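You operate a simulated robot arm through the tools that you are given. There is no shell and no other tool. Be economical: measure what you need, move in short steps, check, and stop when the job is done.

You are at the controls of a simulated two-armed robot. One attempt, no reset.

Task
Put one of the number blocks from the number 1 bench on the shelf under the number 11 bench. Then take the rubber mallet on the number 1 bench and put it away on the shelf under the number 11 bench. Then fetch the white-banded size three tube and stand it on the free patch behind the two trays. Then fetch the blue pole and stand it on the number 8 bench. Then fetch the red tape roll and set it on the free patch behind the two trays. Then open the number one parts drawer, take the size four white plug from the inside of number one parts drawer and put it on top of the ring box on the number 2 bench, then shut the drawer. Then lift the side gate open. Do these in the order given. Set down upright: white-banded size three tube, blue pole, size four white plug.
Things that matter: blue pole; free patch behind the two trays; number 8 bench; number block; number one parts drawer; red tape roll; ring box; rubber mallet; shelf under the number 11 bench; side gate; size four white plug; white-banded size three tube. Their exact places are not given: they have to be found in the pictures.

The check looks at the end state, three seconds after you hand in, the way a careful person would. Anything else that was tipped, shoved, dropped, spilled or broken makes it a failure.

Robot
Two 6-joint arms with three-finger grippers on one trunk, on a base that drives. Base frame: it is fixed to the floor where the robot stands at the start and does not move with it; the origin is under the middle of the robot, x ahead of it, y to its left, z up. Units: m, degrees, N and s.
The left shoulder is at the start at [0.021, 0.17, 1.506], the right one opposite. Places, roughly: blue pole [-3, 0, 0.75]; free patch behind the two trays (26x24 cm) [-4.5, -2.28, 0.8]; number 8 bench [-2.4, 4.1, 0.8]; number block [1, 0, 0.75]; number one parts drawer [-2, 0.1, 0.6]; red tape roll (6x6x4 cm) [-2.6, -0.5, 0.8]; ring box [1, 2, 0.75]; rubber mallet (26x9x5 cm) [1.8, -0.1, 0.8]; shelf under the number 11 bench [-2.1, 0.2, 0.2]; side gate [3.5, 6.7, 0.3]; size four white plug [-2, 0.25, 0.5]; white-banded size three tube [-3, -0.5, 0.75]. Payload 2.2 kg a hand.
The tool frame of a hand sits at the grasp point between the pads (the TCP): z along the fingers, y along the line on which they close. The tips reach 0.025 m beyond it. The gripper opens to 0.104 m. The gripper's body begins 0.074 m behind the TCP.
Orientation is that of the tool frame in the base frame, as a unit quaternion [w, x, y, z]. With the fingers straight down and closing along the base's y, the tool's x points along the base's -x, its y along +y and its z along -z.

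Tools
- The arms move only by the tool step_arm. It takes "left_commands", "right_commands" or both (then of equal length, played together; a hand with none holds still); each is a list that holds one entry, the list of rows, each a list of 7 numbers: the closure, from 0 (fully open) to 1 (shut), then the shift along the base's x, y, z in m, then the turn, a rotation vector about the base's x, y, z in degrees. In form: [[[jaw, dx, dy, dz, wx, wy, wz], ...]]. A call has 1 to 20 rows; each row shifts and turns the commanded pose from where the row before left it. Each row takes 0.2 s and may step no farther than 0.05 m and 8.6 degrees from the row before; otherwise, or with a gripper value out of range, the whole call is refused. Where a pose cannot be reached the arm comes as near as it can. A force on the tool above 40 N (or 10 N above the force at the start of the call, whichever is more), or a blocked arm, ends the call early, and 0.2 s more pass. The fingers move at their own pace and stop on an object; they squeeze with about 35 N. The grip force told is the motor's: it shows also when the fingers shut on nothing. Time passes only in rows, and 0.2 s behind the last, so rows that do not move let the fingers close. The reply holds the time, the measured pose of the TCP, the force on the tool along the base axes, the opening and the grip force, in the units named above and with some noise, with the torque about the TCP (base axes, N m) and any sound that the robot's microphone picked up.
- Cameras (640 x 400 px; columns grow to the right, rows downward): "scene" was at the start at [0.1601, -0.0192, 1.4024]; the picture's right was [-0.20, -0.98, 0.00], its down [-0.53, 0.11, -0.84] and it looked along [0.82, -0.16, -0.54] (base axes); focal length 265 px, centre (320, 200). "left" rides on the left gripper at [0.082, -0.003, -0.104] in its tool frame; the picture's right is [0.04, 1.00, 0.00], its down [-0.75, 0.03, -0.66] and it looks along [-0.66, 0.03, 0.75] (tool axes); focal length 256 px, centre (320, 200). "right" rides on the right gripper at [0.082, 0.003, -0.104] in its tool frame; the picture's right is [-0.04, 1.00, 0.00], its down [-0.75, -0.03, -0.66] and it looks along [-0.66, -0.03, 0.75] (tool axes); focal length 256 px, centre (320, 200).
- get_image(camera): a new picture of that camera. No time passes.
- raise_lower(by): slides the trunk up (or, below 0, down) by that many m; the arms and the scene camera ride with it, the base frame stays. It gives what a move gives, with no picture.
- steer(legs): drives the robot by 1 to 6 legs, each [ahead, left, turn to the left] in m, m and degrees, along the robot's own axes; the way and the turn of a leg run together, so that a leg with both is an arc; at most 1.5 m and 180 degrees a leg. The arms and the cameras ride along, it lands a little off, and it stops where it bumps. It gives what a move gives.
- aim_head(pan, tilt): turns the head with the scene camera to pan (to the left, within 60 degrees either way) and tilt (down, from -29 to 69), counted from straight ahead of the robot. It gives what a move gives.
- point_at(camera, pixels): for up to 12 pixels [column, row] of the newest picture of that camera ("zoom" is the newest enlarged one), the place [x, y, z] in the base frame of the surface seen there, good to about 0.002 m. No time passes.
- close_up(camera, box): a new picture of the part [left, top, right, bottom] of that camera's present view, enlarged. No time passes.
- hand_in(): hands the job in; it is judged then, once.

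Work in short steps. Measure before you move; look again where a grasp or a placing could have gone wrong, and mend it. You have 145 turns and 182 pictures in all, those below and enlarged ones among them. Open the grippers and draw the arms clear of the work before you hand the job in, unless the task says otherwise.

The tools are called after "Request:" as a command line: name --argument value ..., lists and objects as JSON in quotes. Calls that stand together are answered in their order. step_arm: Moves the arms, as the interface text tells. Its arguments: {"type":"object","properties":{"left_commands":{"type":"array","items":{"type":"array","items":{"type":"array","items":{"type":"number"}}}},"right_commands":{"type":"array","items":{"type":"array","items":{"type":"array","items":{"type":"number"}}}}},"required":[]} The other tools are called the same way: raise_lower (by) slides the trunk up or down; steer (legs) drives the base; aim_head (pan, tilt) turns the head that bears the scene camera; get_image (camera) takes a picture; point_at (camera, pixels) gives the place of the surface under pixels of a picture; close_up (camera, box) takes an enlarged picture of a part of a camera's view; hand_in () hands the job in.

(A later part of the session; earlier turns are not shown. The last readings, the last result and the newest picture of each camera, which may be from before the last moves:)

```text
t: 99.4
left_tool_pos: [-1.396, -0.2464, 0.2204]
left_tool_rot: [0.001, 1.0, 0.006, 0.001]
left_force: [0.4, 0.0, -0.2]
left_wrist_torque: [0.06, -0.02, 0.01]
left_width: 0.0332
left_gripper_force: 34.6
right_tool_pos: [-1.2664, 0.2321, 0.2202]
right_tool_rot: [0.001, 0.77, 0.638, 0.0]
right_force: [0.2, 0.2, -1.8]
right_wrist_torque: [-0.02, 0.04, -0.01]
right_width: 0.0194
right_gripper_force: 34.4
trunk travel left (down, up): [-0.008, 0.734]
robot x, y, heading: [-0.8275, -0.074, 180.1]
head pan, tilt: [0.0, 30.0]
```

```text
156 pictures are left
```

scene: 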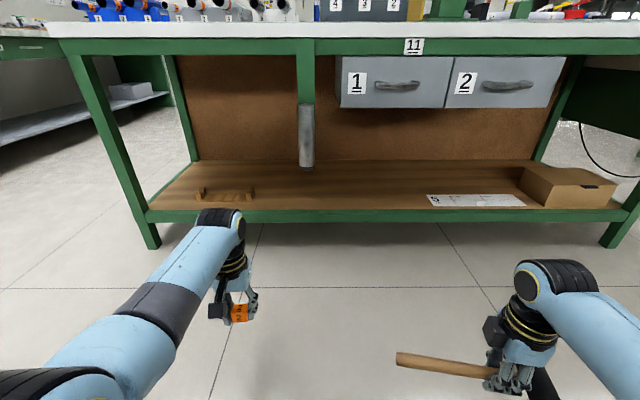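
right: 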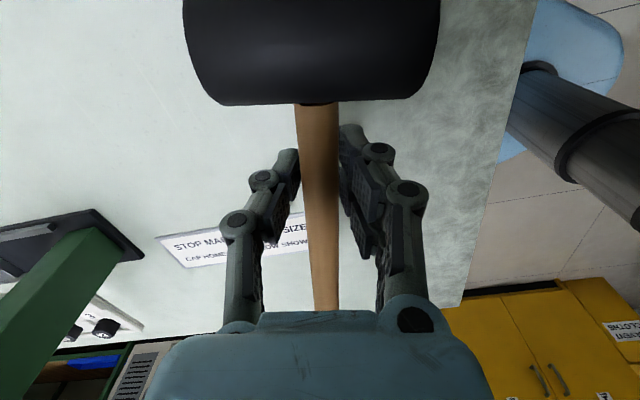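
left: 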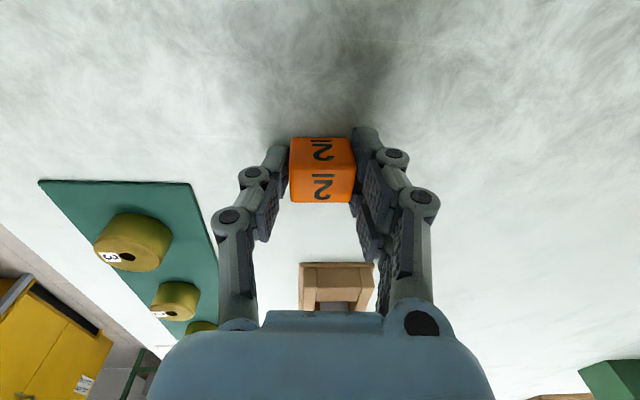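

Both hands are vertical. I extend the right hand 0.13 forward so both arrive together, then drive in 0.53.

Request:
step_arm --right_commands '[[[1, -0.045, 0, 0.005, 0, 0, 0], [1, -0.045, 0, 0, 0, 0, 0], [1, -0.04, 0, 0, 0, 0, 0], [1, 0, 0, 0, 0, 0, 0]]]'

Request:
steer --legs '[[0.53, 0, 0]]'

Request:
get_image --camera "scene"

Request:
get_image --camera "left"

Request:
get_image --camera "right"

```text
t: 100.4
left_tool_pos: [-1.3967, -0.2456, 0.2212]
left_tool_rot: [0.001, 1.0, 0.007, 0.001]
left_force: [-0.9, 1.1, -0.9]
left_wrist_torque: [-0.02, 0.02, 0.01]
left_width: 0.0334
left_gripper_force: 35.0
right_tool_pos: [-1.3973, 0.2307, 0.2251]
right_tool_rot: [0.001, 0.77, 0.638, -0.001]
right_force: [-0.1, -0.5, -3.2]
right_wrist_torque: [-0.02, 0.02, 0.0]
right_width: 0.0194
right_gripper_force: 35.3
trunk travel left (down, up): [-0.008, 0.734]
robot x, y, heading: [-0.828, -0.0755, 179.8]
head pan, tilt: [0.0, 30.0]
```

```text
t: 103.5
left_tool_pos: [-1.9274, -0.2381, 0.2203]
left_tool_rot: [0.0, 1.0, 0.004, 0.002]
left_force: [0.2, 0.3, -1.0]
left_wrist_torque: [0.03, -0.03, 0.0]
left_width: 0.0332
left_gripper_force: 35.3
right_tool_pos: [-1.9248, 0.2401, 0.226]
right_tool_rot: [0.001, 0.772, 0.636, 0.0]
right_force: [-0.4, -0.7, -1.6]
right_wrist_torque: [-0.03, 0.01, -0.01]
right_width: 0.0192
right_gripper_force: 35.0
trunk travel left (down, up): [-0.008, 0.734]
robot x, y, heading: [-1.3589, -0.0731, 179.3]
head pan, tilt: [0.0, 30.0]
```

```text
155 pictures are left
```

scene: 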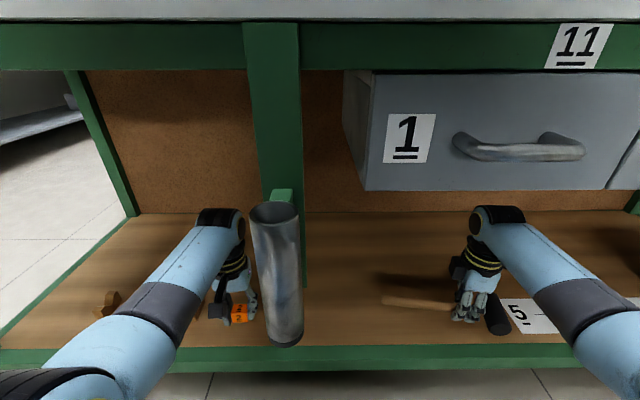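

```text
154 pictures are left
```

left: 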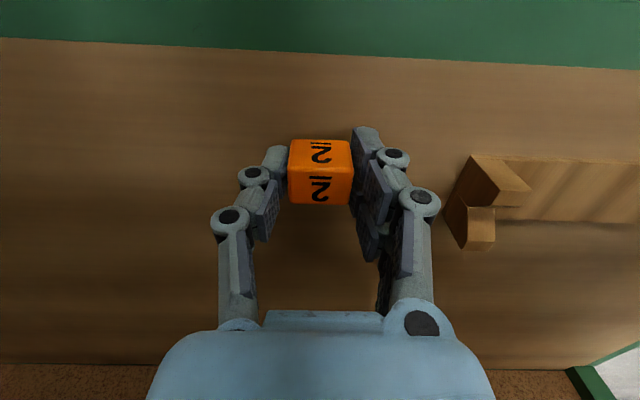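

```text
153 pictures are left
```

right: 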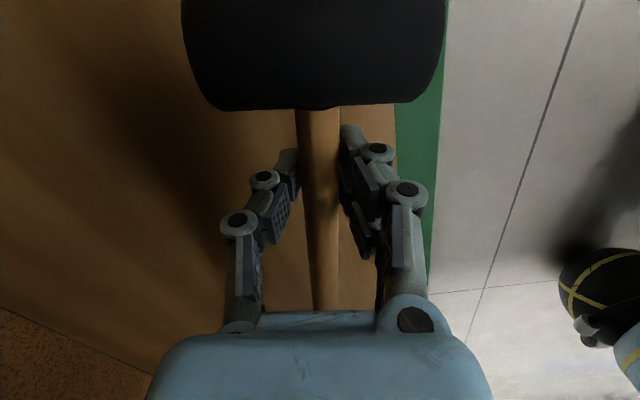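

Block hovers clear of the rack; the mallet head is near the "5" card, so I'll shift it. First set the block down and open the left hand.

Request:
step_arm --left_commands '[[[1, 0, 0, -0.012, 0, 0, 0], [1, 0, 0, -0.007, 0, 0, 0], [1, 0, 0, 0, 0, 0, 0], [0.6, 0, 0, 0, 0, 0, 0], [0.45, 0, 0, 0, 0, 0, 0], [0.45, 0, 0, 0, 0, 0, 0], [0.45, 0, 0, 0.02, 0, 0, 0], [0.45, 0, 0, 0.03, 0, 0, 0], [0.45, 0, 0, 0.02, 0, 0, 0]]]' --right_commands '[[[1, 0, -0.02, 0, 0, 0, 0], [1, 0, -0.02, 0, 0, 0, 0], [1, 0, -0.02, 0, 0, 0, 0], [1, -0.02, 0, 0, 0, 0, 0], [1, -0.01, 0, 0, 0, 0, 0], [1, 0, 0, 0, 0, 0, 0], [1, 0, 0, 0, 0, 0, 0], [1, 0, 0, 0, 0, 0, 0], [1, 0, 0, 0, 0, 0, 0]]]'

Request:
get_image --camera "left"

Request:
get_image --camera "scene"

```text
t: 105.5
left_tool_pos: [-1.9249, -0.2359, 0.2714]
left_tool_rot: [0.001, 1.0, 0.003, 0.002]
left_force: [0.0, -0.1, -0.4]
left_wrist_torque: [-0.02, -0.03, 0.01]
left_width: 0.0572
left_gripper_force: 0.1
right_tool_pos: [-1.9556, 0.1792, 0.2252]
right_tool_rot: [0.001, 0.772, 0.635, -0.001]
right_force: [0.6, -0.7, -2.3]
right_wrist_torque: [-0.02, -0.01, -0.03]
right_width: 0.0193
right_gripper_force: 35.4
trunk travel left (down, up): [-0.008, 0.734]
robot x, y, heading: [-1.3583, -0.0741, 179.4]
head pan, tilt: [0.0, 30.0]
```

```text
152 pictures are left
```

left: 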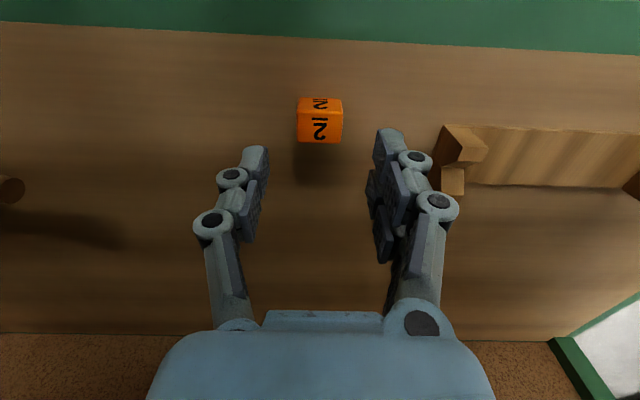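

```text
151 pictures are left
```

scene: 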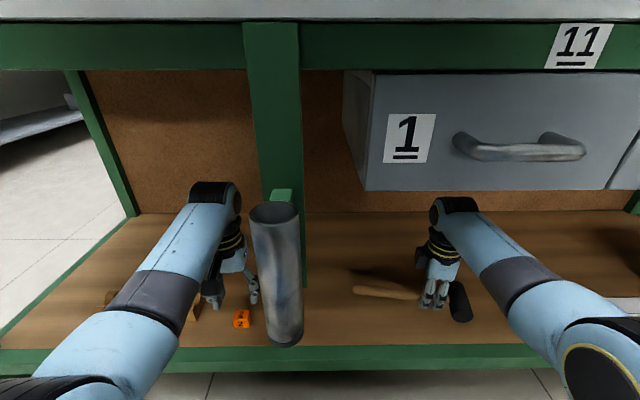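

The block sits on the shelf at (241,319). Now I lower the mallet ~0.026, open, and rise.

Request:
step_arm --right_commands '[[[1, 0, 0, -0.015, 0, 0, 0], [1, 0, 0, -0.008, 0, 0, 0], [1, 0, 0, -0.003, 0, 0, 0], [0.8, 0, 0, 0, 0, 0, 0], [0.6, 0, 0, 0, 0, 0, 0], [0.4, 0, 0, 0, 0, 0, 0], [0.4, 0, 0, 0.02, 0, 0, 0], [0.4, 0, 0, 0.03, 0, 0, 0], [0.4, 0, 0, 0.02, 0, 0, 0]]]'

Request:
get_image --camera "right"

```text
t: 107.5
left_tool_pos: [-1.9265, -0.2378, 0.2731]
left_tool_rot: [0.001, 1.0, 0.003, 0.001]
left_force: [0.4, 0.5, 0.1]
left_wrist_torque: [0.03, 0.01, -0.02]
left_width: 0.0573
left_gripper_force: 0.1
right_tool_pos: [-1.956, 0.179, 0.2688]
right_tool_rot: [0.0, 0.772, 0.635, -0.001]
right_force: [0.1, -0.6, -0.3]
right_wrist_torque: [-0.02, -0.01, 0.0]
right_width: 0.0627
right_gripper_force: 0.1
trunk travel left (down, up): [-0.008, 0.734]
robot x, y, heading: [-1.3619, -0.0748, 179.4]
head pan, tilt: [0.0, 30.0]
```

```text
150 pictures are left
```

right: 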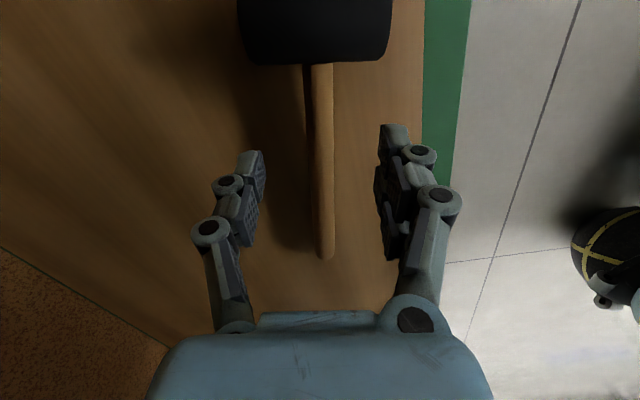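

Mallet rests on the shelf. I back out straight, raise the trunk, and look over the bench top.

Request:
steer --legs '[[-0.65, 0, 0]]'

Request:
raise_lower --by 0.65

Request:
get_image --camera "scene"

```text
t: 111.1
left_tool_pos: [-1.2784, -0.2457, 0.2725]
left_tool_rot: [0.001, 1.0, 0.005, 0.002]
left_force: [0.9, 0.3, 0.6]
left_wrist_torque: [0.01, 0.0, 0.0]
left_width: 0.0572
left_gripper_force: 0.2
right_tool_pos: [-1.3082, 0.1702, 0.2676]
right_tool_rot: [0.0, 0.771, 0.637, -0.001]
right_force: [-0.6, -0.1, 0.6]
right_wrist_torque: [0.02, 0.01, 0.0]
right_width: 0.0627
right_gripper_force: 0.0
trunk travel left (down, up): [-0.008, 0.734]
robot x, y, heading: [-0.7113, -0.079, 179.6]
head pan, tilt: [0.0, 30.0]
```

```text
refused: 0.65 is not a number from -0.4 to 0.4
```

```text
149 pictures are left
```

scene: 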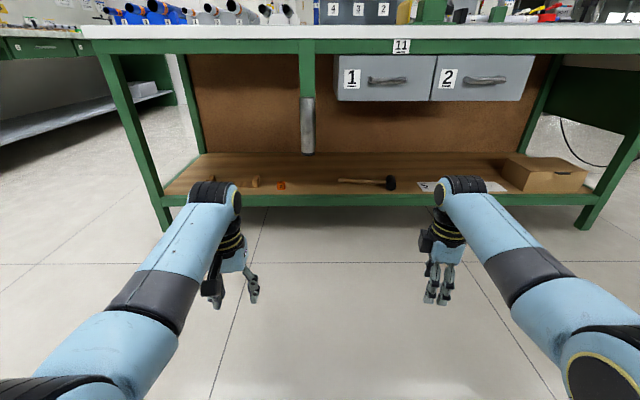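

Block (280,186) and mallet (368,181) are both on the shelf. I raise the trunk in two moves and survey the bench top; robot now well clear.

Request:
raise_lower --by 0.4

Request:
raise_lower --by 0.33

Request:
aim_head --pan 0 --tilt 20

Request:
close_up --camera "scene" --box '[160, 60, 480, 260]'

Request:
get_image --camera "scene"

```text
t: 114.9
left_tool_pos: [-1.2787, -0.2457, 0.672]
left_tool_rot: [0.001, 1.0, 0.007, 0.001]
left_force: [0.4, -0.2, 0.5]
left_wrist_torque: [-0.03, 0.04, -0.01]
left_width: 0.0573
left_gripper_force: 0.1
right_tool_pos: [-1.3083, 0.1703, 0.6681]
right_tool_rot: [-0.001, 0.772, 0.636, 0.0]
right_force: [-0.1, 1.3, -0.3]
right_wrist_torque: [-0.03, 0.0, 0.03]
right_width: 0.0622
right_gripper_force: 0.0
trunk travel left (down, up): [-0.408, 0.334]
robot x, y, heading: [-0.7115, -0.0756, 179.1]
head pan, tilt: [0.0, 30.0]
```

```text
t: 118.2
left_tool_pos: [-1.2772, -0.2475, 1.0024]
left_tool_rot: [0.001, 1.0, 0.005, 0.001]
left_force: [-0.3, -0.5, -0.5]
left_wrist_torque: [-0.01, -0.03, 0.01]
left_width: 0.0573
left_gripper_force: 0.0
right_tool_pos: [-1.3146, 0.1706, 1.011]
right_tool_rot: [-0.006, 0.771, 0.637, -0.008]
right_force: [-0.4, -1.0, -0.5]
right_wrist_torque: [0.0, -0.01, -0.01]
right_width: 0.0625
right_gripper_force: 0.2
trunk travel left (down, up): [-0.738, 0.004]
robot x, y, heading: [-0.7145, -0.0794, 179.6]
head pan, tilt: [0.0, 30.0]
```

```text
t: 118.9
left_tool_pos: [-1.2781, -0.2462, 1.002]
left_tool_rot: [0.0, 1.0, 0.005, 0.001]
left_force: [-0.4, 0.1, 0.3]
left_wrist_torque: [0.02, 0.01, -0.02]
left_width: 0.0573
left_gripper_force: 0.1
right_tool_pos: [-1.3139, 0.17, 1.0123]
right_tool_rot: [-0.006, 0.77, 0.637, -0.009]
right_force: [0.5, -0.2, 0.6]
right_wrist_torque: [0.01, -0.01, 0.04]
right_width: 0.0623
right_gripper_force: 0.1
trunk travel left (down, up): [-0.738, 0.004]
robot x, y, heading: [-0.7141, -0.0825, 179.7]
head pan, tilt: [0.0, 20.0]
```

```text
2.00 times, centred on (320, 160) of scene
```

zoom: 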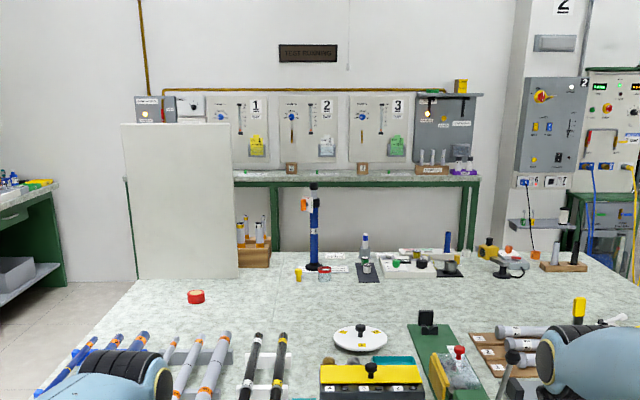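

```text
147 pictures are left
```

scene: 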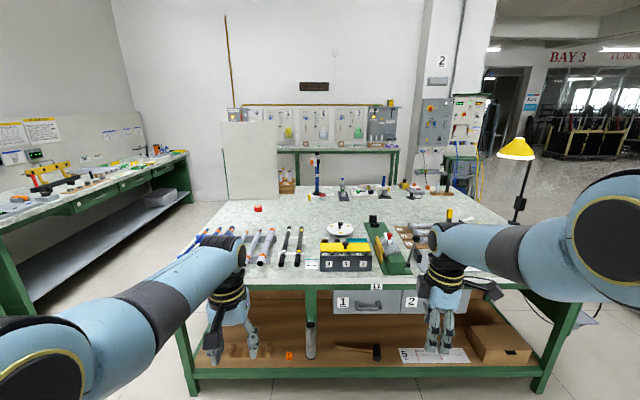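

Red tape at zoom (196,296), the blue pole at zoom (314,230). The tube may hide behind the white panel, where a rack is seen at zoom (252,240). I measure.

Request:
point_at --camera "zoom" --pixels '[[196, 295], [314, 265], [314, 200], [240, 235], [262, 240], [180, 200], [135, 275], [236, 275], [570, 268], [620, 260], [255, 260]]'

Request:
close_up --camera "scene" --box '[260, 140, 360, 210]'

Request:
close_up --camera "scene" --box '[0, 100, 200, 225]'

```text
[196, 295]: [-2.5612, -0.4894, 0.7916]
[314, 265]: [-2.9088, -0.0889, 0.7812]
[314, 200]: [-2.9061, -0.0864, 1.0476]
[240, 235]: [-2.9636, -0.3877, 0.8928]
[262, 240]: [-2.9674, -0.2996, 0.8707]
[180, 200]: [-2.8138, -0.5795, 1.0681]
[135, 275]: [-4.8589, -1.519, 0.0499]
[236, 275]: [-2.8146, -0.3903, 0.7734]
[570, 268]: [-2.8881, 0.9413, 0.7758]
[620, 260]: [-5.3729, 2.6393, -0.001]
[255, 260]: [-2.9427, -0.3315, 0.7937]
```

```text
5.71 times, centred on (310, 175) of scene
```

zoom: 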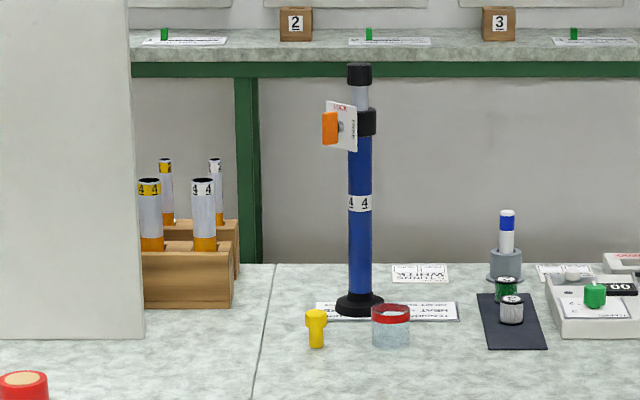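

```text
3.20 times, centred on (100, 162) of scene
```

zoom: 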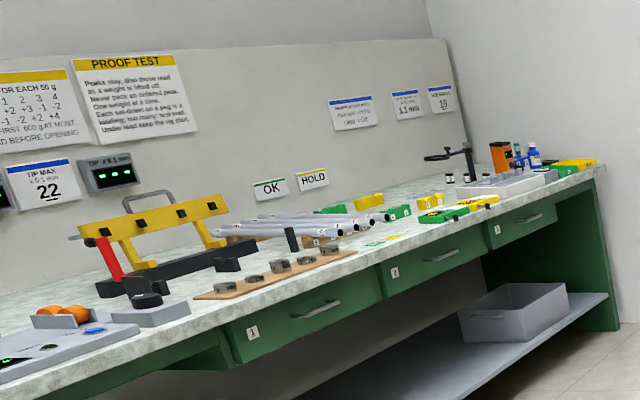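

The size tubes stand in wooden racks behind the panel; I need to go round the left end to the back side. I measure the left bench's front line for the passage.

Request:
point_at --camera "zoom" --pixels '[[320, 305], [520, 220], [600, 175], [620, 325], [440, 345], [590, 165], [450, 205]]'

Request:
steer --legs '[[0, 1.25, 0], [1.5, 0, 0]]'

Request:
aim_head --pan -15 --tilt 30

Request:
get_image --camera "scene"

```text
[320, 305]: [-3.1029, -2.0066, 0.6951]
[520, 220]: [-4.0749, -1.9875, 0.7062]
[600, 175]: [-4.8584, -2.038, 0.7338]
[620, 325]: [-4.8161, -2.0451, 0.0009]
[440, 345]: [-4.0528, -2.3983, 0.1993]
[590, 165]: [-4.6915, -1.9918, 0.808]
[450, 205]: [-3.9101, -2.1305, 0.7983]
```

```text
t: 132.2
left_tool_pos: [-2.7981, -1.5005, 1.0022]
left_tool_rot: [0.001, 1.0, 0.014, 0.001]
left_force: [0.4, -0.2, 0.3]
left_wrist_torque: [-0.01, 0.01, 0.0]
left_width: 0.057
left_gripper_force: 0.1
right_tool_pos: [-2.8418, -1.0858, 1.0113]
right_tool_rot: [-0.007, 0.766, 0.643, -0.009]
right_force: [0.3, 0.1, 0.1]
right_wrist_torque: [0.03, 0.03, 0.01]
right_width: 0.0623
right_gripper_force: 0.1
trunk travel left (down, up): [-0.738, 0.004]
robot x, y, heading: [-2.2383, -1.3247, -179.4]
head pan, tilt: [0.0, 20.0]
```

```text
t: 133.0
left_tool_pos: [-2.7981, -1.501, 1.0025]
left_tool_rot: [0.0, 1.0, 0.014, 0.001]
left_force: [-0.4, 0.0, -0.6]
left_wrist_torque: [0.01, 0.02, -0.03]
left_width: 0.0569
left_gripper_force: 0.1
right_tool_pos: [-2.8411, -1.0859, 1.0117]
right_tool_rot: [-0.006, 0.765, 0.643, -0.008]
right_force: [-0.4, 0.2, -0.7]
right_wrist_torque: [-0.01, 0.02, -0.02]
right_width: 0.0623
right_gripper_force: 0.1
trunk travel left (down, up): [-0.738, 0.004]
robot x, y, heading: [-2.234, -1.3263, -179.4]
head pan, tilt: [-15.0, 30.0]
```

```text
144 pictures are left
```

scene: 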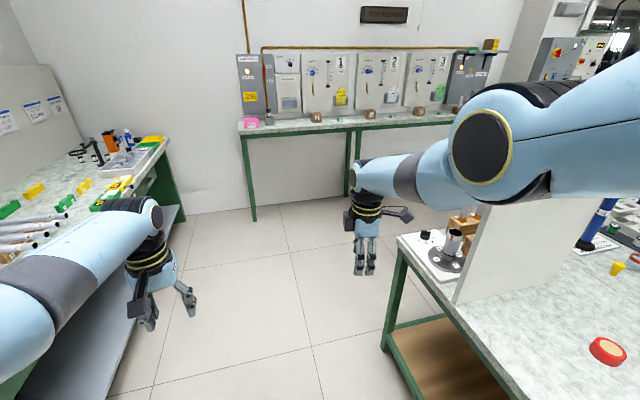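

The passage is open. I measure bench 11's rear corner (400,240), the rack behind the panel, and the back bench.

Request:
point_at --camera "scene" --pixels '[[400, 240], [385, 348], [450, 250], [463, 225], [465, 300], [253, 218], [240, 130], [350, 180], [608, 350], [130, 165]]'

Request:
close_up --camera "scene" --box '[400, 190, 500, 270]'

Request:
close_up --camera "scene" --box '[60, 110, 200, 210]'

```text
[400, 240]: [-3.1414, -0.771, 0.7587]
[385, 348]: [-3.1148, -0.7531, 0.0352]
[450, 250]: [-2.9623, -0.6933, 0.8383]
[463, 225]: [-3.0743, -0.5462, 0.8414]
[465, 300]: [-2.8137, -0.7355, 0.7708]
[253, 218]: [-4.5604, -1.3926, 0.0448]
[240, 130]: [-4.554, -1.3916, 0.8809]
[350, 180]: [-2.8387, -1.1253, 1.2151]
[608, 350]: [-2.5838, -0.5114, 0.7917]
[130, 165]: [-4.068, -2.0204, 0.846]
```

```text
5.00 times, centred on (450, 230) of scene
```

zoom: 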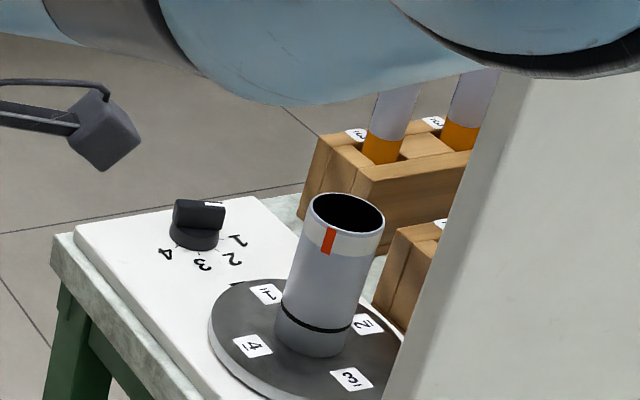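

```text
4.00 times, centred on (130, 160) of scene
```

zoom: 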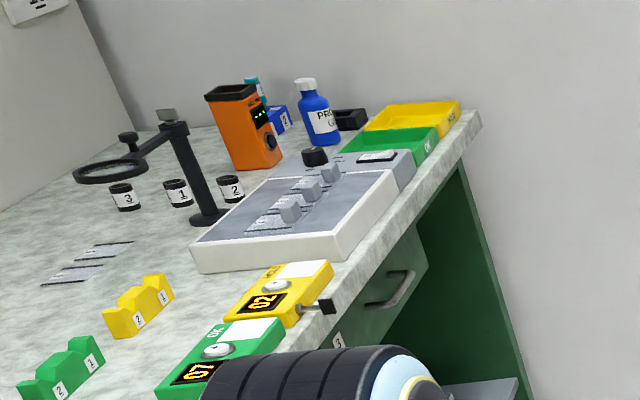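

A tube with a white band and a red tick sits on a turntable; the racks hold more. I go to the rear side (gap x -3.14…-4.55), turn right to face bench 11 and look.

Request:
steer --legs '[[1.5, 0, 0], [0, 0, -90], [0.6, 0, 0]]'

Request:
aim_head --pan -50 --tilt 35

Request:
get_image --camera "scene"

```text
t: 147.2
left_tool_pos: [-3.907, -0.1873, 1.0028]
left_tool_rot: [0.002, 0.717, -0.697, 0.001]
left_force: [-0.1, 0.0, -0.5]
left_wrist_torque: [0.02, -0.02, -0.01]
left_width: 0.0569
left_gripper_force: 0.1
right_tool_pos: [-3.4912, -0.1452, 1.0111]
right_tool_rot: [-0.01, 0.996, -0.086, -0.002]
right_force: [-0.1, 0.2, 0.3]
right_wrist_torque: [-0.01, 0.03, 0.01]
right_width: 0.062
right_gripper_force: 0.1
trunk travel left (down, up): [-0.738, 0.004]
robot x, y, heading: [-3.7313, -0.75, 90.6]
head pan, tilt: [-15.0, 30.0]
```

```text
t: 148.2
left_tool_pos: [-3.9078, -0.1877, 1.001]
left_tool_rot: [0.002, 0.717, -0.697, 0.001]
left_force: [0.3, 1.2, -0.3]
left_wrist_torque: [0.0, -0.02, 0.0]
left_width: 0.0571
left_gripper_force: 0.0
right_tool_pos: [-3.4909, -0.1451, 1.0117]
right_tool_rot: [-0.011, 0.996, -0.087, -0.001]
right_force: [0.5, -0.3, -0.3]
right_wrist_torque: [-0.04, 0.01, -0.01]
right_width: 0.0624
right_gripper_force: 0.0
trunk travel left (down, up): [-0.738, 0.004]
robot x, y, heading: [-3.7323, -0.7489, 90.3]
head pan, tilt: [-50.0, 35.0]
```

```text
141 pictures are left
```

scene: 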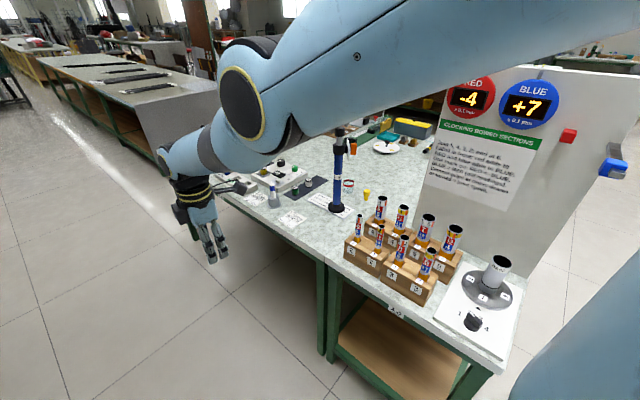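

Tubes in the rack are seen around (400,250). I zoom to read the bands and rack labels.

Request:
close_up --camera "scene" --box '[335, 180, 475, 310]'

Request:
close_up --camera "scene" --box '[430, 70, 570, 230]'

Request:
close_up --camera "scene" --box '[420, 230, 540, 340]'

```text
3.08 times, centred on (405, 245) of scene
```

zoom: 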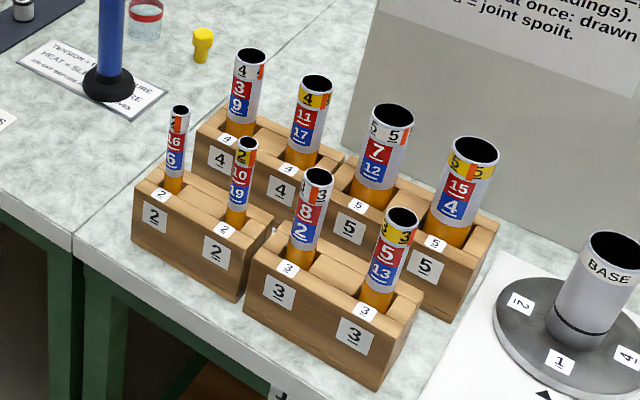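

```text
2.50 times, centred on (500, 150) of scene
```

zoom: 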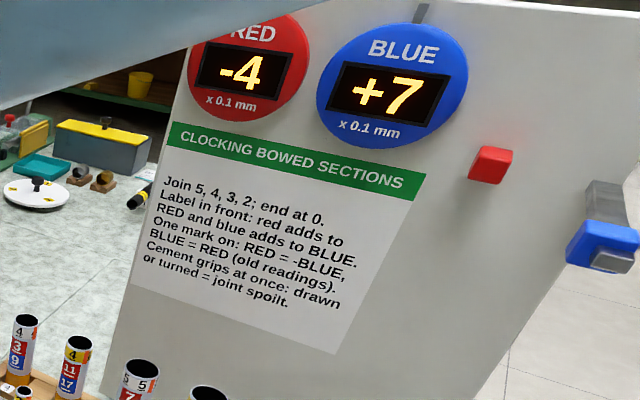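

```text
3.64 times, centred on (480, 285) of scene
```

zoom: 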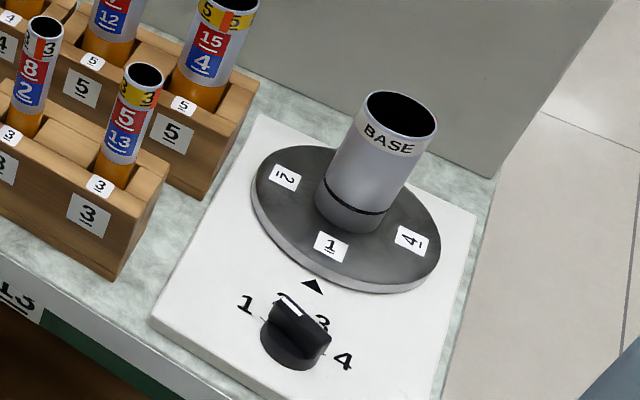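

The target is the tube with white band "3" labelled 8/2 at zoom (312,210) in rack 3. I measure its top, base, and its neighbours from the scene.

Request:
get_image --camera "scene"

Request:
point_at --camera "scene" --pixels '[[402, 239], [401, 246], [400, 255], [397, 262], [429, 252], [427, 262], [380, 231], [404, 206], [426, 225], [386, 268], [420, 283], [434, 270]]'

```text
137 pictures are left
```

scene: 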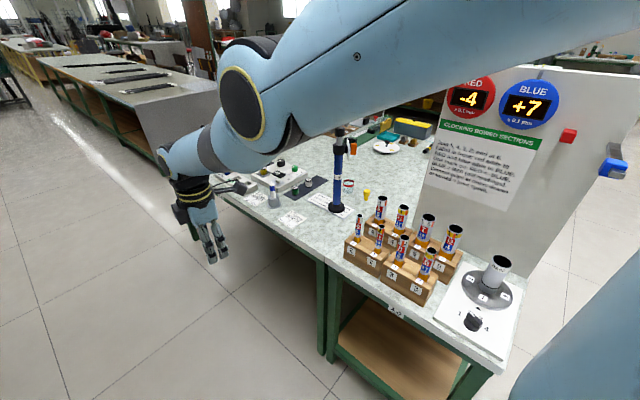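

```text
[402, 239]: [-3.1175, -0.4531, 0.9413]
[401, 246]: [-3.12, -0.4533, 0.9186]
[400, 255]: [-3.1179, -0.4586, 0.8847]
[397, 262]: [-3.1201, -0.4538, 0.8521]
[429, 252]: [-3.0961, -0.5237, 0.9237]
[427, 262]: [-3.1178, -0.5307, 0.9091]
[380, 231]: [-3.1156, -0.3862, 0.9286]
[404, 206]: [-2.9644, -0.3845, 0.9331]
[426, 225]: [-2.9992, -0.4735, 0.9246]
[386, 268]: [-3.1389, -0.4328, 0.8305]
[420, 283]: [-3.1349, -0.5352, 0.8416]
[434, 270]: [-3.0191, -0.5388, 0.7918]
```

Tube axis ≈(-3.107,-0.455), top z≈0.945, rack top 0.84, neighbours ~7 cm away. I step back, turn to face +x, retract the right hand, and set the left jaw partly open.

Request:
steer --legs '[[0, 0.13, 0], [0, 0, -90.3], [0, 0.12, 0]]'

Request:
step_arm --right_commands '[[[0.4, -0.05, 0, 0, 0, 0, 0], [0.4, -0.05, 0, 0, 0, 0, 0], [0.4, -0.05, 0, 0, 0, 0, 0]]]'

Request:
get_image --camera "left"

```text
t: 154.2
left_tool_pos: [-3.3019, -0.4509, 1.0008]
left_tool_rot: [-0.001, -0.019, 1.0, 0.001]
left_force: [0.0, 0.1, -0.1]
left_wrist_torque: [-0.01, -0.01, -0.01]
left_width: 0.0571
left_gripper_force: 0.0
right_tool_pos: [-3.256, -0.8659, 1.0112]
right_tool_rot: [0.009, -0.647, 0.762, -0.006]
right_force: [0.7, 0.0, 0.1]
right_wrist_torque: [0.01, -0.04, -0.03]
right_width: 0.0623
right_gripper_force: 0.0
trunk travel left (down, up): [-0.738, 0.004]
robot x, y, heading: [-3.863, -0.6331, 1.3]
head pan, tilt: [-50.0, 35.0]
```

```text
t: 154.9
left_tool_pos: [-3.3041, -0.4516, 1.0036]
left_tool_rot: [-0.001, -0.019, 1.0, 0.001]
left_force: [-1.4, 0.1, 0.2]
left_wrist_torque: [0.02, -0.02, 0.02]
left_width: 0.0573
left_gripper_force: 0.0
right_tool_pos: [-3.4068, -0.8674, 1.0114]
right_tool_rot: [0.009, -0.647, 0.762, -0.007]
right_force: [0.5, -0.7, 0.9]
right_wrist_torque: [-0.01, -0.02, -0.02]
right_width: 0.0625
right_gripper_force: 0.0
trunk travel left (down, up): [-0.738, 0.004]
robot x, y, heading: [-3.8645, -0.6346, 1.2]
head pan, tilt: [-50.0, 35.0]
```

```text
136 pictures are left
```

left: 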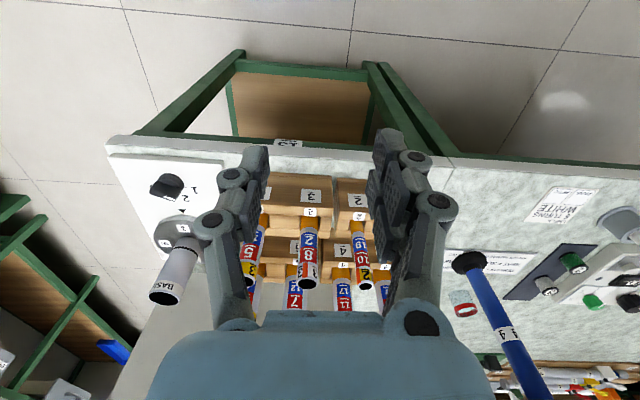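

Target "8/2" tube is at (307,250), centred between the fingers. I drive forward 0.19 at this height (tips 0.978, tubes 0.945).

Request:
steer --legs '[[0.193, 0, -0.6]]'

Request:
get_image --camera "left"

```text
t: 156.5
left_tool_pos: [-3.1067, -0.4544, 1.0018]
left_tool_rot: [-0.002, -0.014, 1.0, 0.001]
left_force: [0.5, 0.8, 0.1]
left_wrist_torque: [0.0, 0.0, 0.0]
left_width: 0.0573
left_gripper_force: 0.1
right_tool_pos: [-3.2129, -0.8679, 1.0111]
right_tool_rot: [0.009, -0.644, 0.765, -0.007]
right_force: [1.3, 0.5, -0.2]
right_wrist_torque: [-0.03, 0.02, -0.01]
right_width: 0.0622
right_gripper_force: 0.1
trunk travel left (down, up): [-0.738, 0.004]
robot x, y, heading: [-3.6725, -0.6297, 0.5]
head pan, tilt: [-50.0, 35.0]
```

```text
135 pictures are left
```

left: 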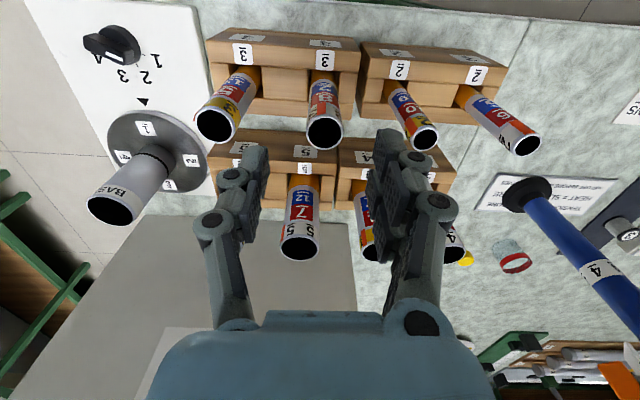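

Now I measure the target tube's rim (325,132) in the wrist view for fine alignment.

Request:
point_at --camera "left" --pixels '[[325, 117], [308, 132], [342, 130], [325, 148], [218, 126], [425, 138], [325, 105]]'

```text
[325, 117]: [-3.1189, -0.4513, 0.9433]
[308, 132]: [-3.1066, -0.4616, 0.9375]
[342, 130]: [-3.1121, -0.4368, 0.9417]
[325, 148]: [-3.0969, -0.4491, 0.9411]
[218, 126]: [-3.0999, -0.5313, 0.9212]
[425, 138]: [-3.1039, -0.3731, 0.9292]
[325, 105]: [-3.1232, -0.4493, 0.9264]
```

Axis at ≈(-3.108,-0.449). I correct 5 mm, descend 0.10, close, and lift a little to check.

Request:
step_arm --left_commands '[[[0.45, -0.001, 0.005, 0, 0, 0, 0], [0.45, 0, 0, -0.04, 0, 0, 0], [0.45, 0, 0, -0.04, 0, 0, 0], [0.45, 0, 0, -0.018, 0, 0, 0], [0.7, 0, 0, 0, 0, 0, 0], [1, 0, 0, 0, 0, 0, 0], [1, 0, 0, 0, 0, 0, 0], [1, 0, 0, 0, 0, 0, 0], [1, 0, 0, 0.03, 0, 0, 0]]]'

Request:
get_image --camera "left"

```text
t: 158.5
left_tool_pos: [-3.1325, -0.4474, 0.9604]
left_tool_rot: [-0.002, -0.013, 1.0, 0.001]
left_force: [0.4, -0.2, -0.4]
left_wrist_torque: [-0.01, 0.02, 0.02]
left_width: 0.0001
left_gripper_force: 28.2
left hand out of reach, approached as far as the arm can: row 3, 4
right_tool_pos: [-3.2163, -0.8697, 1.0131]
right_tool_rot: [0.009, -0.643, 0.766, -0.007]
right_force: [0.6, -0.3, 0.2]
right_wrist_torque: [-0.01, -0.04, 0.01]
right_width: 0.0623
right_gripper_force: 0.0
trunk travel left (down, up): [-0.738, 0.004]
robot x, y, heading: [-3.6718, -0.6329, 0.7]
head pan, tilt: [-50.0, 35.0]
```

```text
134 pictures are left
```

left: 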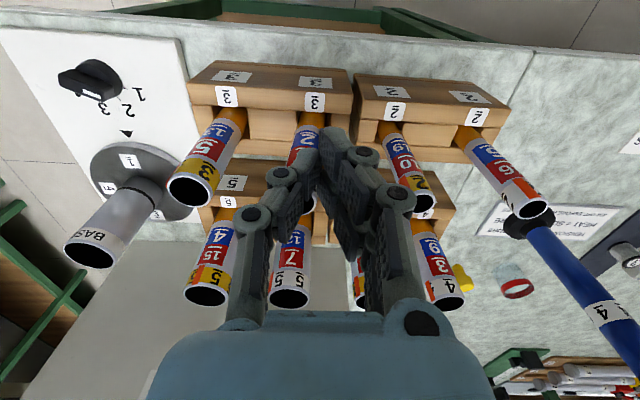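

The arm ran out of reach downward and closed on nothing; the tube still stands. I rise, reopen, realign, and will use the trunk for the descent.

Request:
step_arm --left_commands '[[[1, 0, 0, 0.045, 0, 0, 0], [0.45, 0, 0, 0, 0, 0, 0], [0.45, 0.02, -0.001, 0, 0, 0, 0], [0.45, 0.004, -0.001, 0, 0, 0, 0], [0.45, 0, 0, 0, 0, 0, 0]]]'

Request:
get_image --camera "left"

```text
t: 159.7
left_tool_pos: [-3.106, -0.4467, 1.0049]
left_tool_rot: [-0.002, -0.014, 1.0, 0.001]
left_force: [0.4, 0.1, -0.4]
left_wrist_torque: [-0.01, 0.02, 0.0]
left_width: 0.0575
left_gripper_force: 0.1
right_tool_pos: [-3.2162, -0.8695, 1.0124]
right_tool_rot: [0.008, -0.643, 0.765, -0.006]
right_force: [-0.1, 0.4, 0.3]
right_wrist_torque: [0.0, 0.02, -0.05]
right_width: 0.0624
right_gripper_force: 0.1
trunk travel left (down, up): [-0.738, 0.004]
robot x, y, heading: [-3.669, -0.6342, 0.4]
head pan, tilt: [-50.0, 35.0]
```

```text
133 pictures are left
```

left: 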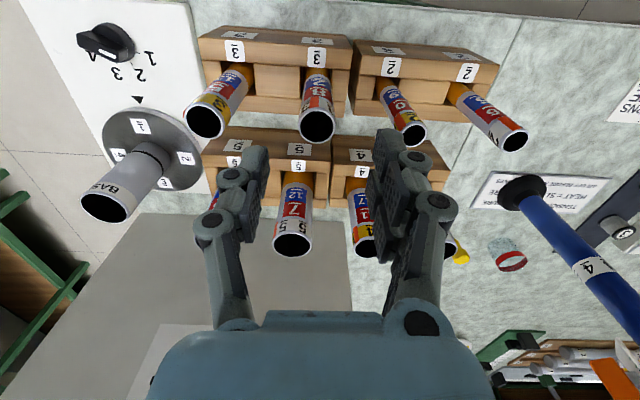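

Tube rim at (317,125) is centred. Lower the trunk 0.10 and check alignment before closing.

Request:
raise_lower --by -0.1

Request:
get_image --camera "left"

```text
t: 161.0
left_tool_pos: [-3.1086, -0.4472, 0.9049]
left_tool_rot: [-0.002, -0.014, 1.0, 0.001]
left_force: [-0.7, -0.2, 0.0]
left_wrist_torque: [-0.01, -0.02, 0.01]
left_width: 0.0572
left_gripper_force: 0.0
right_tool_pos: [-3.2144, -0.8691, 0.9117]
right_tool_rot: [0.008, -0.644, 0.765, -0.007]
right_force: [-0.5, -0.5, -0.5]
right_wrist_torque: [0.02, 0.02, -0.02]
right_width: 0.0623
right_gripper_force: 0.0
trunk travel left (down, up): [-0.638, 0.104]
robot x, y, heading: [-3.6747, -0.6291, 0.2]
head pan, tilt: [-50.0, 35.0]
```

```text
132 pictures are left
```

left: 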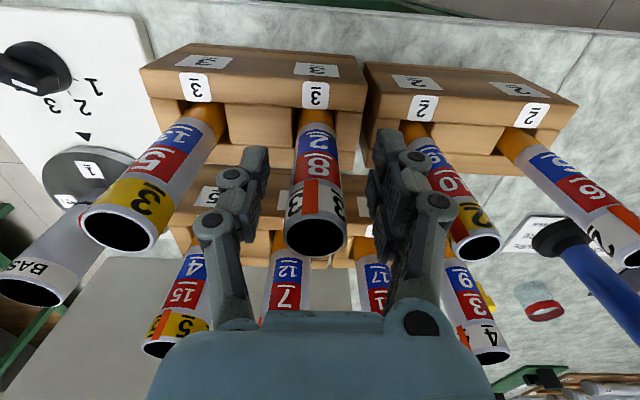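

The tube stands between the pads. I close.

Request:
step_arm --left_commands '[[[0.7, 0, 0, 0, 0, 0, 0], [1, 0, 0, 0, 0, 0, 0], [1, 0, 0, 0, 0, 0, 0], [1, 0, 0, 0, 0, 0, 0], [1, 0, 0, 0.03, 0, 0, 0], [1, 0, 0, 0.05, 0, 0, 0], [1, 0, 0, 0.05, 0, 0, 0], [1, 0, 0, 0, 0, 0, 0]]]'

Request:
get_image --camera "left"

```text
t: 162.8
left_tool_pos: [-3.106, -0.447, 1.0354]
left_tool_rot: [-0.003, -0.014, 1.0, 0.001]
left_force: [0.3, -0.1, 0.8]
left_wrist_torque: [0.01, -0.02, -0.03]
left_width: 0.0257
left_gripper_force: 35.1
right_tool_pos: [-3.2145, -0.8675, 0.9113]
right_tool_rot: [0.008, -0.643, 0.765, -0.006]
right_force: [-0.6, 0.3, -0.4]
right_wrist_torque: [-0.02, 0.03, 0.0]
right_width: 0.0624
right_gripper_force: 0.0
trunk travel left (down, up): [-0.638, 0.104]
robot x, y, heading: [-3.6721, -0.6336, 0.8]
head pan, tilt: [-50.0, 35.0]
```

```text
131 pictures are left
```

left: 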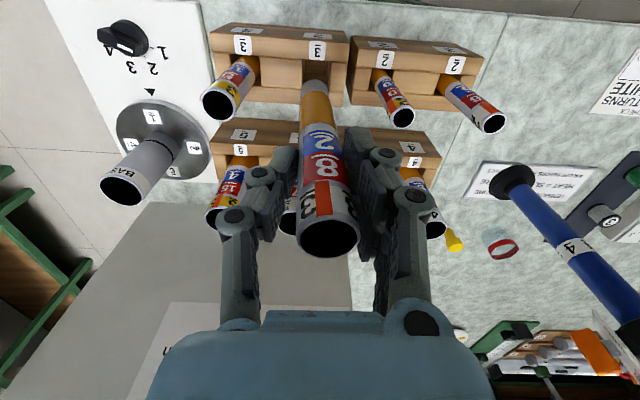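

The tube is held at 0.026 width and clear. I back out, turn to face the left bench (-y), and look for the patch behind the two trays.

Request:
steer --legs '[[-0.35, 0, 0], [0, 0, -90.5], [0.45, 0, 0]]'

Request:
aim_head --pan -25 --tilt 35

Request:
get_image --camera "scene"

```text
t: 171.2
left_tool_pos: [-3.8338, -1.6355, 1.0345]
left_tool_rot: [-0.001, 0.697, 0.717, 0.001]
left_force: [-0.3, 0.2, -0.4]
left_wrist_torque: [0.02, 0.0, 0.01]
left_width: 0.0251
left_gripper_force: 35.5
right_tool_pos: [-4.2556, -1.5288, 0.9106]
right_tool_rot: [0.002, 0.087, 0.996, -0.012]
right_force: [0.3, 0.1, -0.1]
right_wrist_torque: [-0.01, 0.02, 0.01]
right_width: 0.0624
right_gripper_force: 0.1
trunk travel left (down, up): [-0.638, 0.104]
robot x, y, heading: [-4.0181, -1.0662, -89.2]
head pan, tilt: [-50.0, 35.0]
```

```text
t: 172.1
left_tool_pos: [-3.8339, -1.6351, 1.0337]
left_tool_rot: [-0.001, 0.698, 0.716, 0.001]
left_force: [-0.1, -0.4, -0.5]
left_wrist_torque: [0.01, 0.02, -0.01]
left_width: 0.0258
left_gripper_force: 35.1
right_tool_pos: [-4.2551, -1.5277, 0.9104]
right_tool_rot: [0.002, 0.085, 0.996, -0.011]
right_force: [-0.6, -0.3, 0.5]
right_wrist_torque: [0.01, -0.04, 0.0]
right_width: 0.0625
right_gripper_force: 0.1
trunk travel left (down, up): [-0.638, 0.104]
robot x, y, heading: [-4.0174, -1.0724, -89.2]
head pan, tilt: [-25.0, 35.0]
```

```text
130 pictures are left
```

scene: 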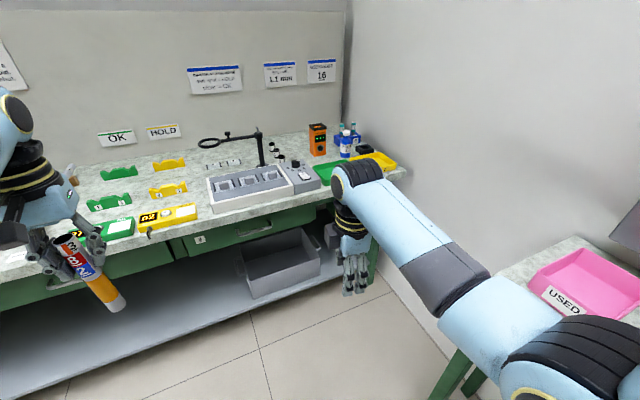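

I zoom on the trays area (280–410, 110–200) and measure.

Request:
close_up --camera "scene" --box '[190, 110, 420, 220]'

Request:
point_at --camera "zoom" --pixels '[[330, 170], [300, 210], [440, 120], [365, 110], [520, 140], [400, 190], [480, 118], [310, 60], [240, 75], [430, 90], [290, 90], [220, 150]]'

```text
2.78 times, centred on (305, 165) of scene
```

zoom: 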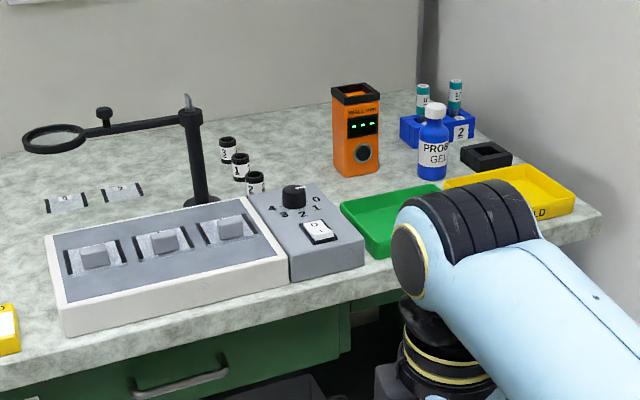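

```text
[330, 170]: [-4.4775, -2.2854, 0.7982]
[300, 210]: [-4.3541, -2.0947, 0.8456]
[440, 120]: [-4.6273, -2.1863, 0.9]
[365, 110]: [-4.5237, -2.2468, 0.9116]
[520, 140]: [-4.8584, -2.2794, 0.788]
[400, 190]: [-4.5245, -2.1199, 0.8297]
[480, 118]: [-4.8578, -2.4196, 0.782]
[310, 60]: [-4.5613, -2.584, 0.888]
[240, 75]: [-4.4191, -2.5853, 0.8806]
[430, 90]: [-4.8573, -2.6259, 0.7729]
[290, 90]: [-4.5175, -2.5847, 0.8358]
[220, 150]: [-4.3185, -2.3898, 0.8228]
```

The right arm hides part of the trays. I return the right hand to natural yaw (its camera then looks toward the bench) and look with it.

Request:
step_arm --right_commands '[[[0.4, 0, 0, 0, 0, 0, -8.4], [0.4, 0, 0, 0, 0, 0, -8.4], [0.4, 0, 0, 0, 0, 0, -8.4], [0.4, 0, 0, 0, 0, 0, -8.4], [0.4, 0, 0, 0, 0, 0, -8.4], [0.4, 0, 0, 0, 0, 0, -8.4], [0.4, 0, 0, 0, 0, 0, -8.4], [0.4, 0, 0, 0, 0, 0, -8.4], [0.4, 0, 0, 0, 0, 0, -8.4], [0.4, 0, 0, 0, 0, 0, -4.4]]]'

Request:
get_image --camera "right"

Request:
aim_head --pan -40 --tilt 25

Request:
get_image --camera "scene"

```text
t: 174.3
left_tool_pos: [-3.8331, -1.636, 1.0351]
left_tool_rot: [0.0, 0.697, 0.717, 0.002]
left_force: [0.5, 0.1, 0.4]
left_wrist_torque: [0.0, 0.0, 0.0]
left_width: 0.0256
left_gripper_force: 34.6
right_tool_pos: [-4.2541, -1.5275, 0.9106]
right_tool_rot: [-0.005, 0.707, 0.707, -0.009]
right_force: [-0.1, -0.2, -0.1]
right_wrist_torque: [-0.02, -0.03, 0.04]
right_width: 0.0625
right_gripper_force: 0.2
trunk travel left (down, up): [-0.638, 0.104]
robot x, y, heading: [-4.0181, -1.0712, -89.3]
head pan, tilt: [-25.0, 35.0]
```

```text
128 pictures are left
```

right: 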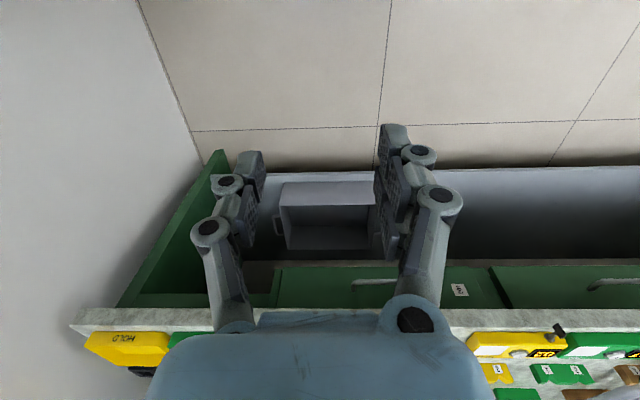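

```text
t: 175.0
left_tool_pos: [-3.8334, -1.6358, 1.0349]
left_tool_rot: [0.0, 0.698, 0.716, 0.002]
left_force: [0.5, 0.4, -0.3]
left_wrist_torque: [-0.01, -0.01, -0.03]
left_width: 0.0252
left_gripper_force: 34.4
right_tool_pos: [-4.255, -1.5282, 0.912]
right_tool_rot: [-0.005, 0.707, 0.707, -0.009]
right_force: [-0.3, -0.7, -0.3]
right_wrist_torque: [-0.01, 0.02, 0.0]
right_width: 0.0624
right_gripper_force: 0.0
trunk travel left (down, up): [-0.638, 0.104]
robot x, y, heading: [-4.0212, -1.0723, -89.2]
head pan, tilt: [-40.0, 25.0]
```

```text
127 pictures are left
```

scene: 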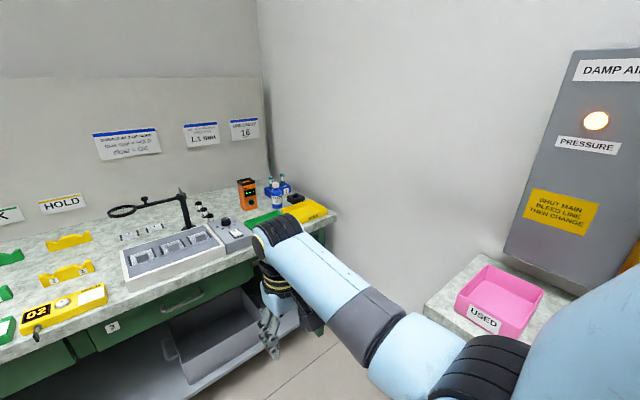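

I raise the trunk fully and drive 0.3 closer for a steeper view of the tray corner.

Request:
raise_lower --by 0.1

Request:
steer --legs '[[0.33, 0, -0.7]]'

Request:
aim_head --pan -32 --tilt 40

Request:
get_image --camera "scene"

Request:
get_image --camera "right"

```text
t: 176.4
left_tool_pos: [-3.8343, -1.6352, 1.1335]
left_tool_rot: [-0.001, 0.697, 0.717, 0.002]
left_force: [0.6, -0.1, -1.0]
left_wrist_torque: [0.03, -0.01, 0.0]
left_width: 0.0257
left_gripper_force: 34.7
right_tool_pos: [-4.2545, -1.5275, 1.0121]
right_tool_rot: [-0.006, 0.706, 0.708, -0.009]
right_force: [-0.6, 0.2, -0.3]
right_wrist_torque: [0.01, 0.0, 0.0]
right_width: 0.0625
right_gripper_force: 0.0
trunk travel left (down, up): [-0.738, 0.004]
robot x, y, heading: [-4.0193, -1.0746, -89.5]
head pan, tilt: [-40.0, 25.0]
```

```text
t: 178.5
left_tool_pos: [-3.8387, -1.9599, 1.135]
left_tool_rot: [-0.001, 0.702, 0.713, 0.001]
left_force: [0.2, -0.6, 0.2]
left_wrist_torque: [0.01, 0.0, -0.04]
left_width: 0.0251
left_gripper_force: 34.6
right_tool_pos: [-4.2592, -1.8483, 1.0112]
right_tool_rot: [-0.005, 0.71, 0.704, -0.009]
right_force: [0.1, -0.2, -0.5]
right_wrist_torque: [0.01, -0.01, 0.03]
right_width: 0.0624
right_gripper_force: 0.1
trunk travel left (down, up): [-0.738, 0.004]
robot x, y, heading: [-4.016, -1.3917, -90.0]
head pan, tilt: [-40.0, 25.0]
```

```text
t: 179.3
left_tool_pos: [-3.8392, -1.9603, 1.1347]
left_tool_rot: [0.0, 0.702, 0.712, 0.002]
left_force: [-1.1, 0.0, -0.2]
left_wrist_torque: [-0.02, 0.01, 0.01]
left_width: 0.0254
left_gripper_force: 34.7
right_tool_pos: [-4.259, -1.8476, 1.0119]
right_tool_rot: [-0.005, 0.71, 0.704, -0.01]
right_force: [-0.1, -0.3, -0.4]
right_wrist_torque: [0.01, -0.05, 0.04]
right_width: 0.0627
right_gripper_force: 0.1
trunk travel left (down, up): [-0.738, 0.004]
robot x, y, heading: [-4.0142, -1.3918, -89.8]
head pan, tilt: [-32.0, 40.0]
```

```text
126 pictures are left
```

scene: 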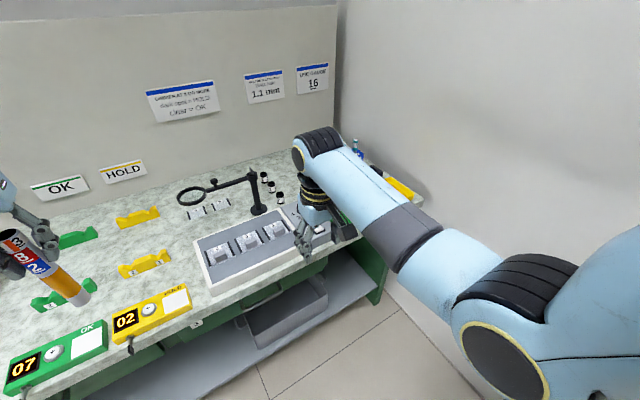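

```text
125 pictures are left
```

right: 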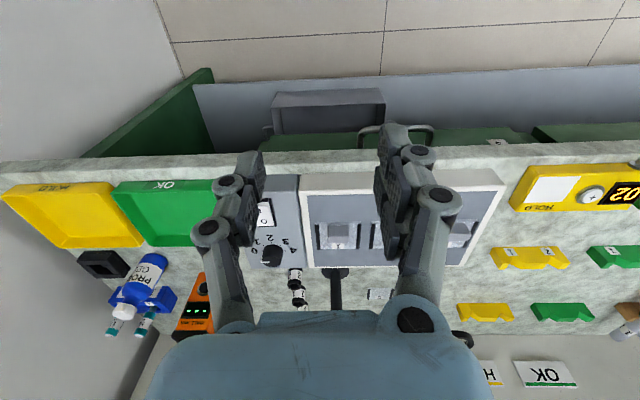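

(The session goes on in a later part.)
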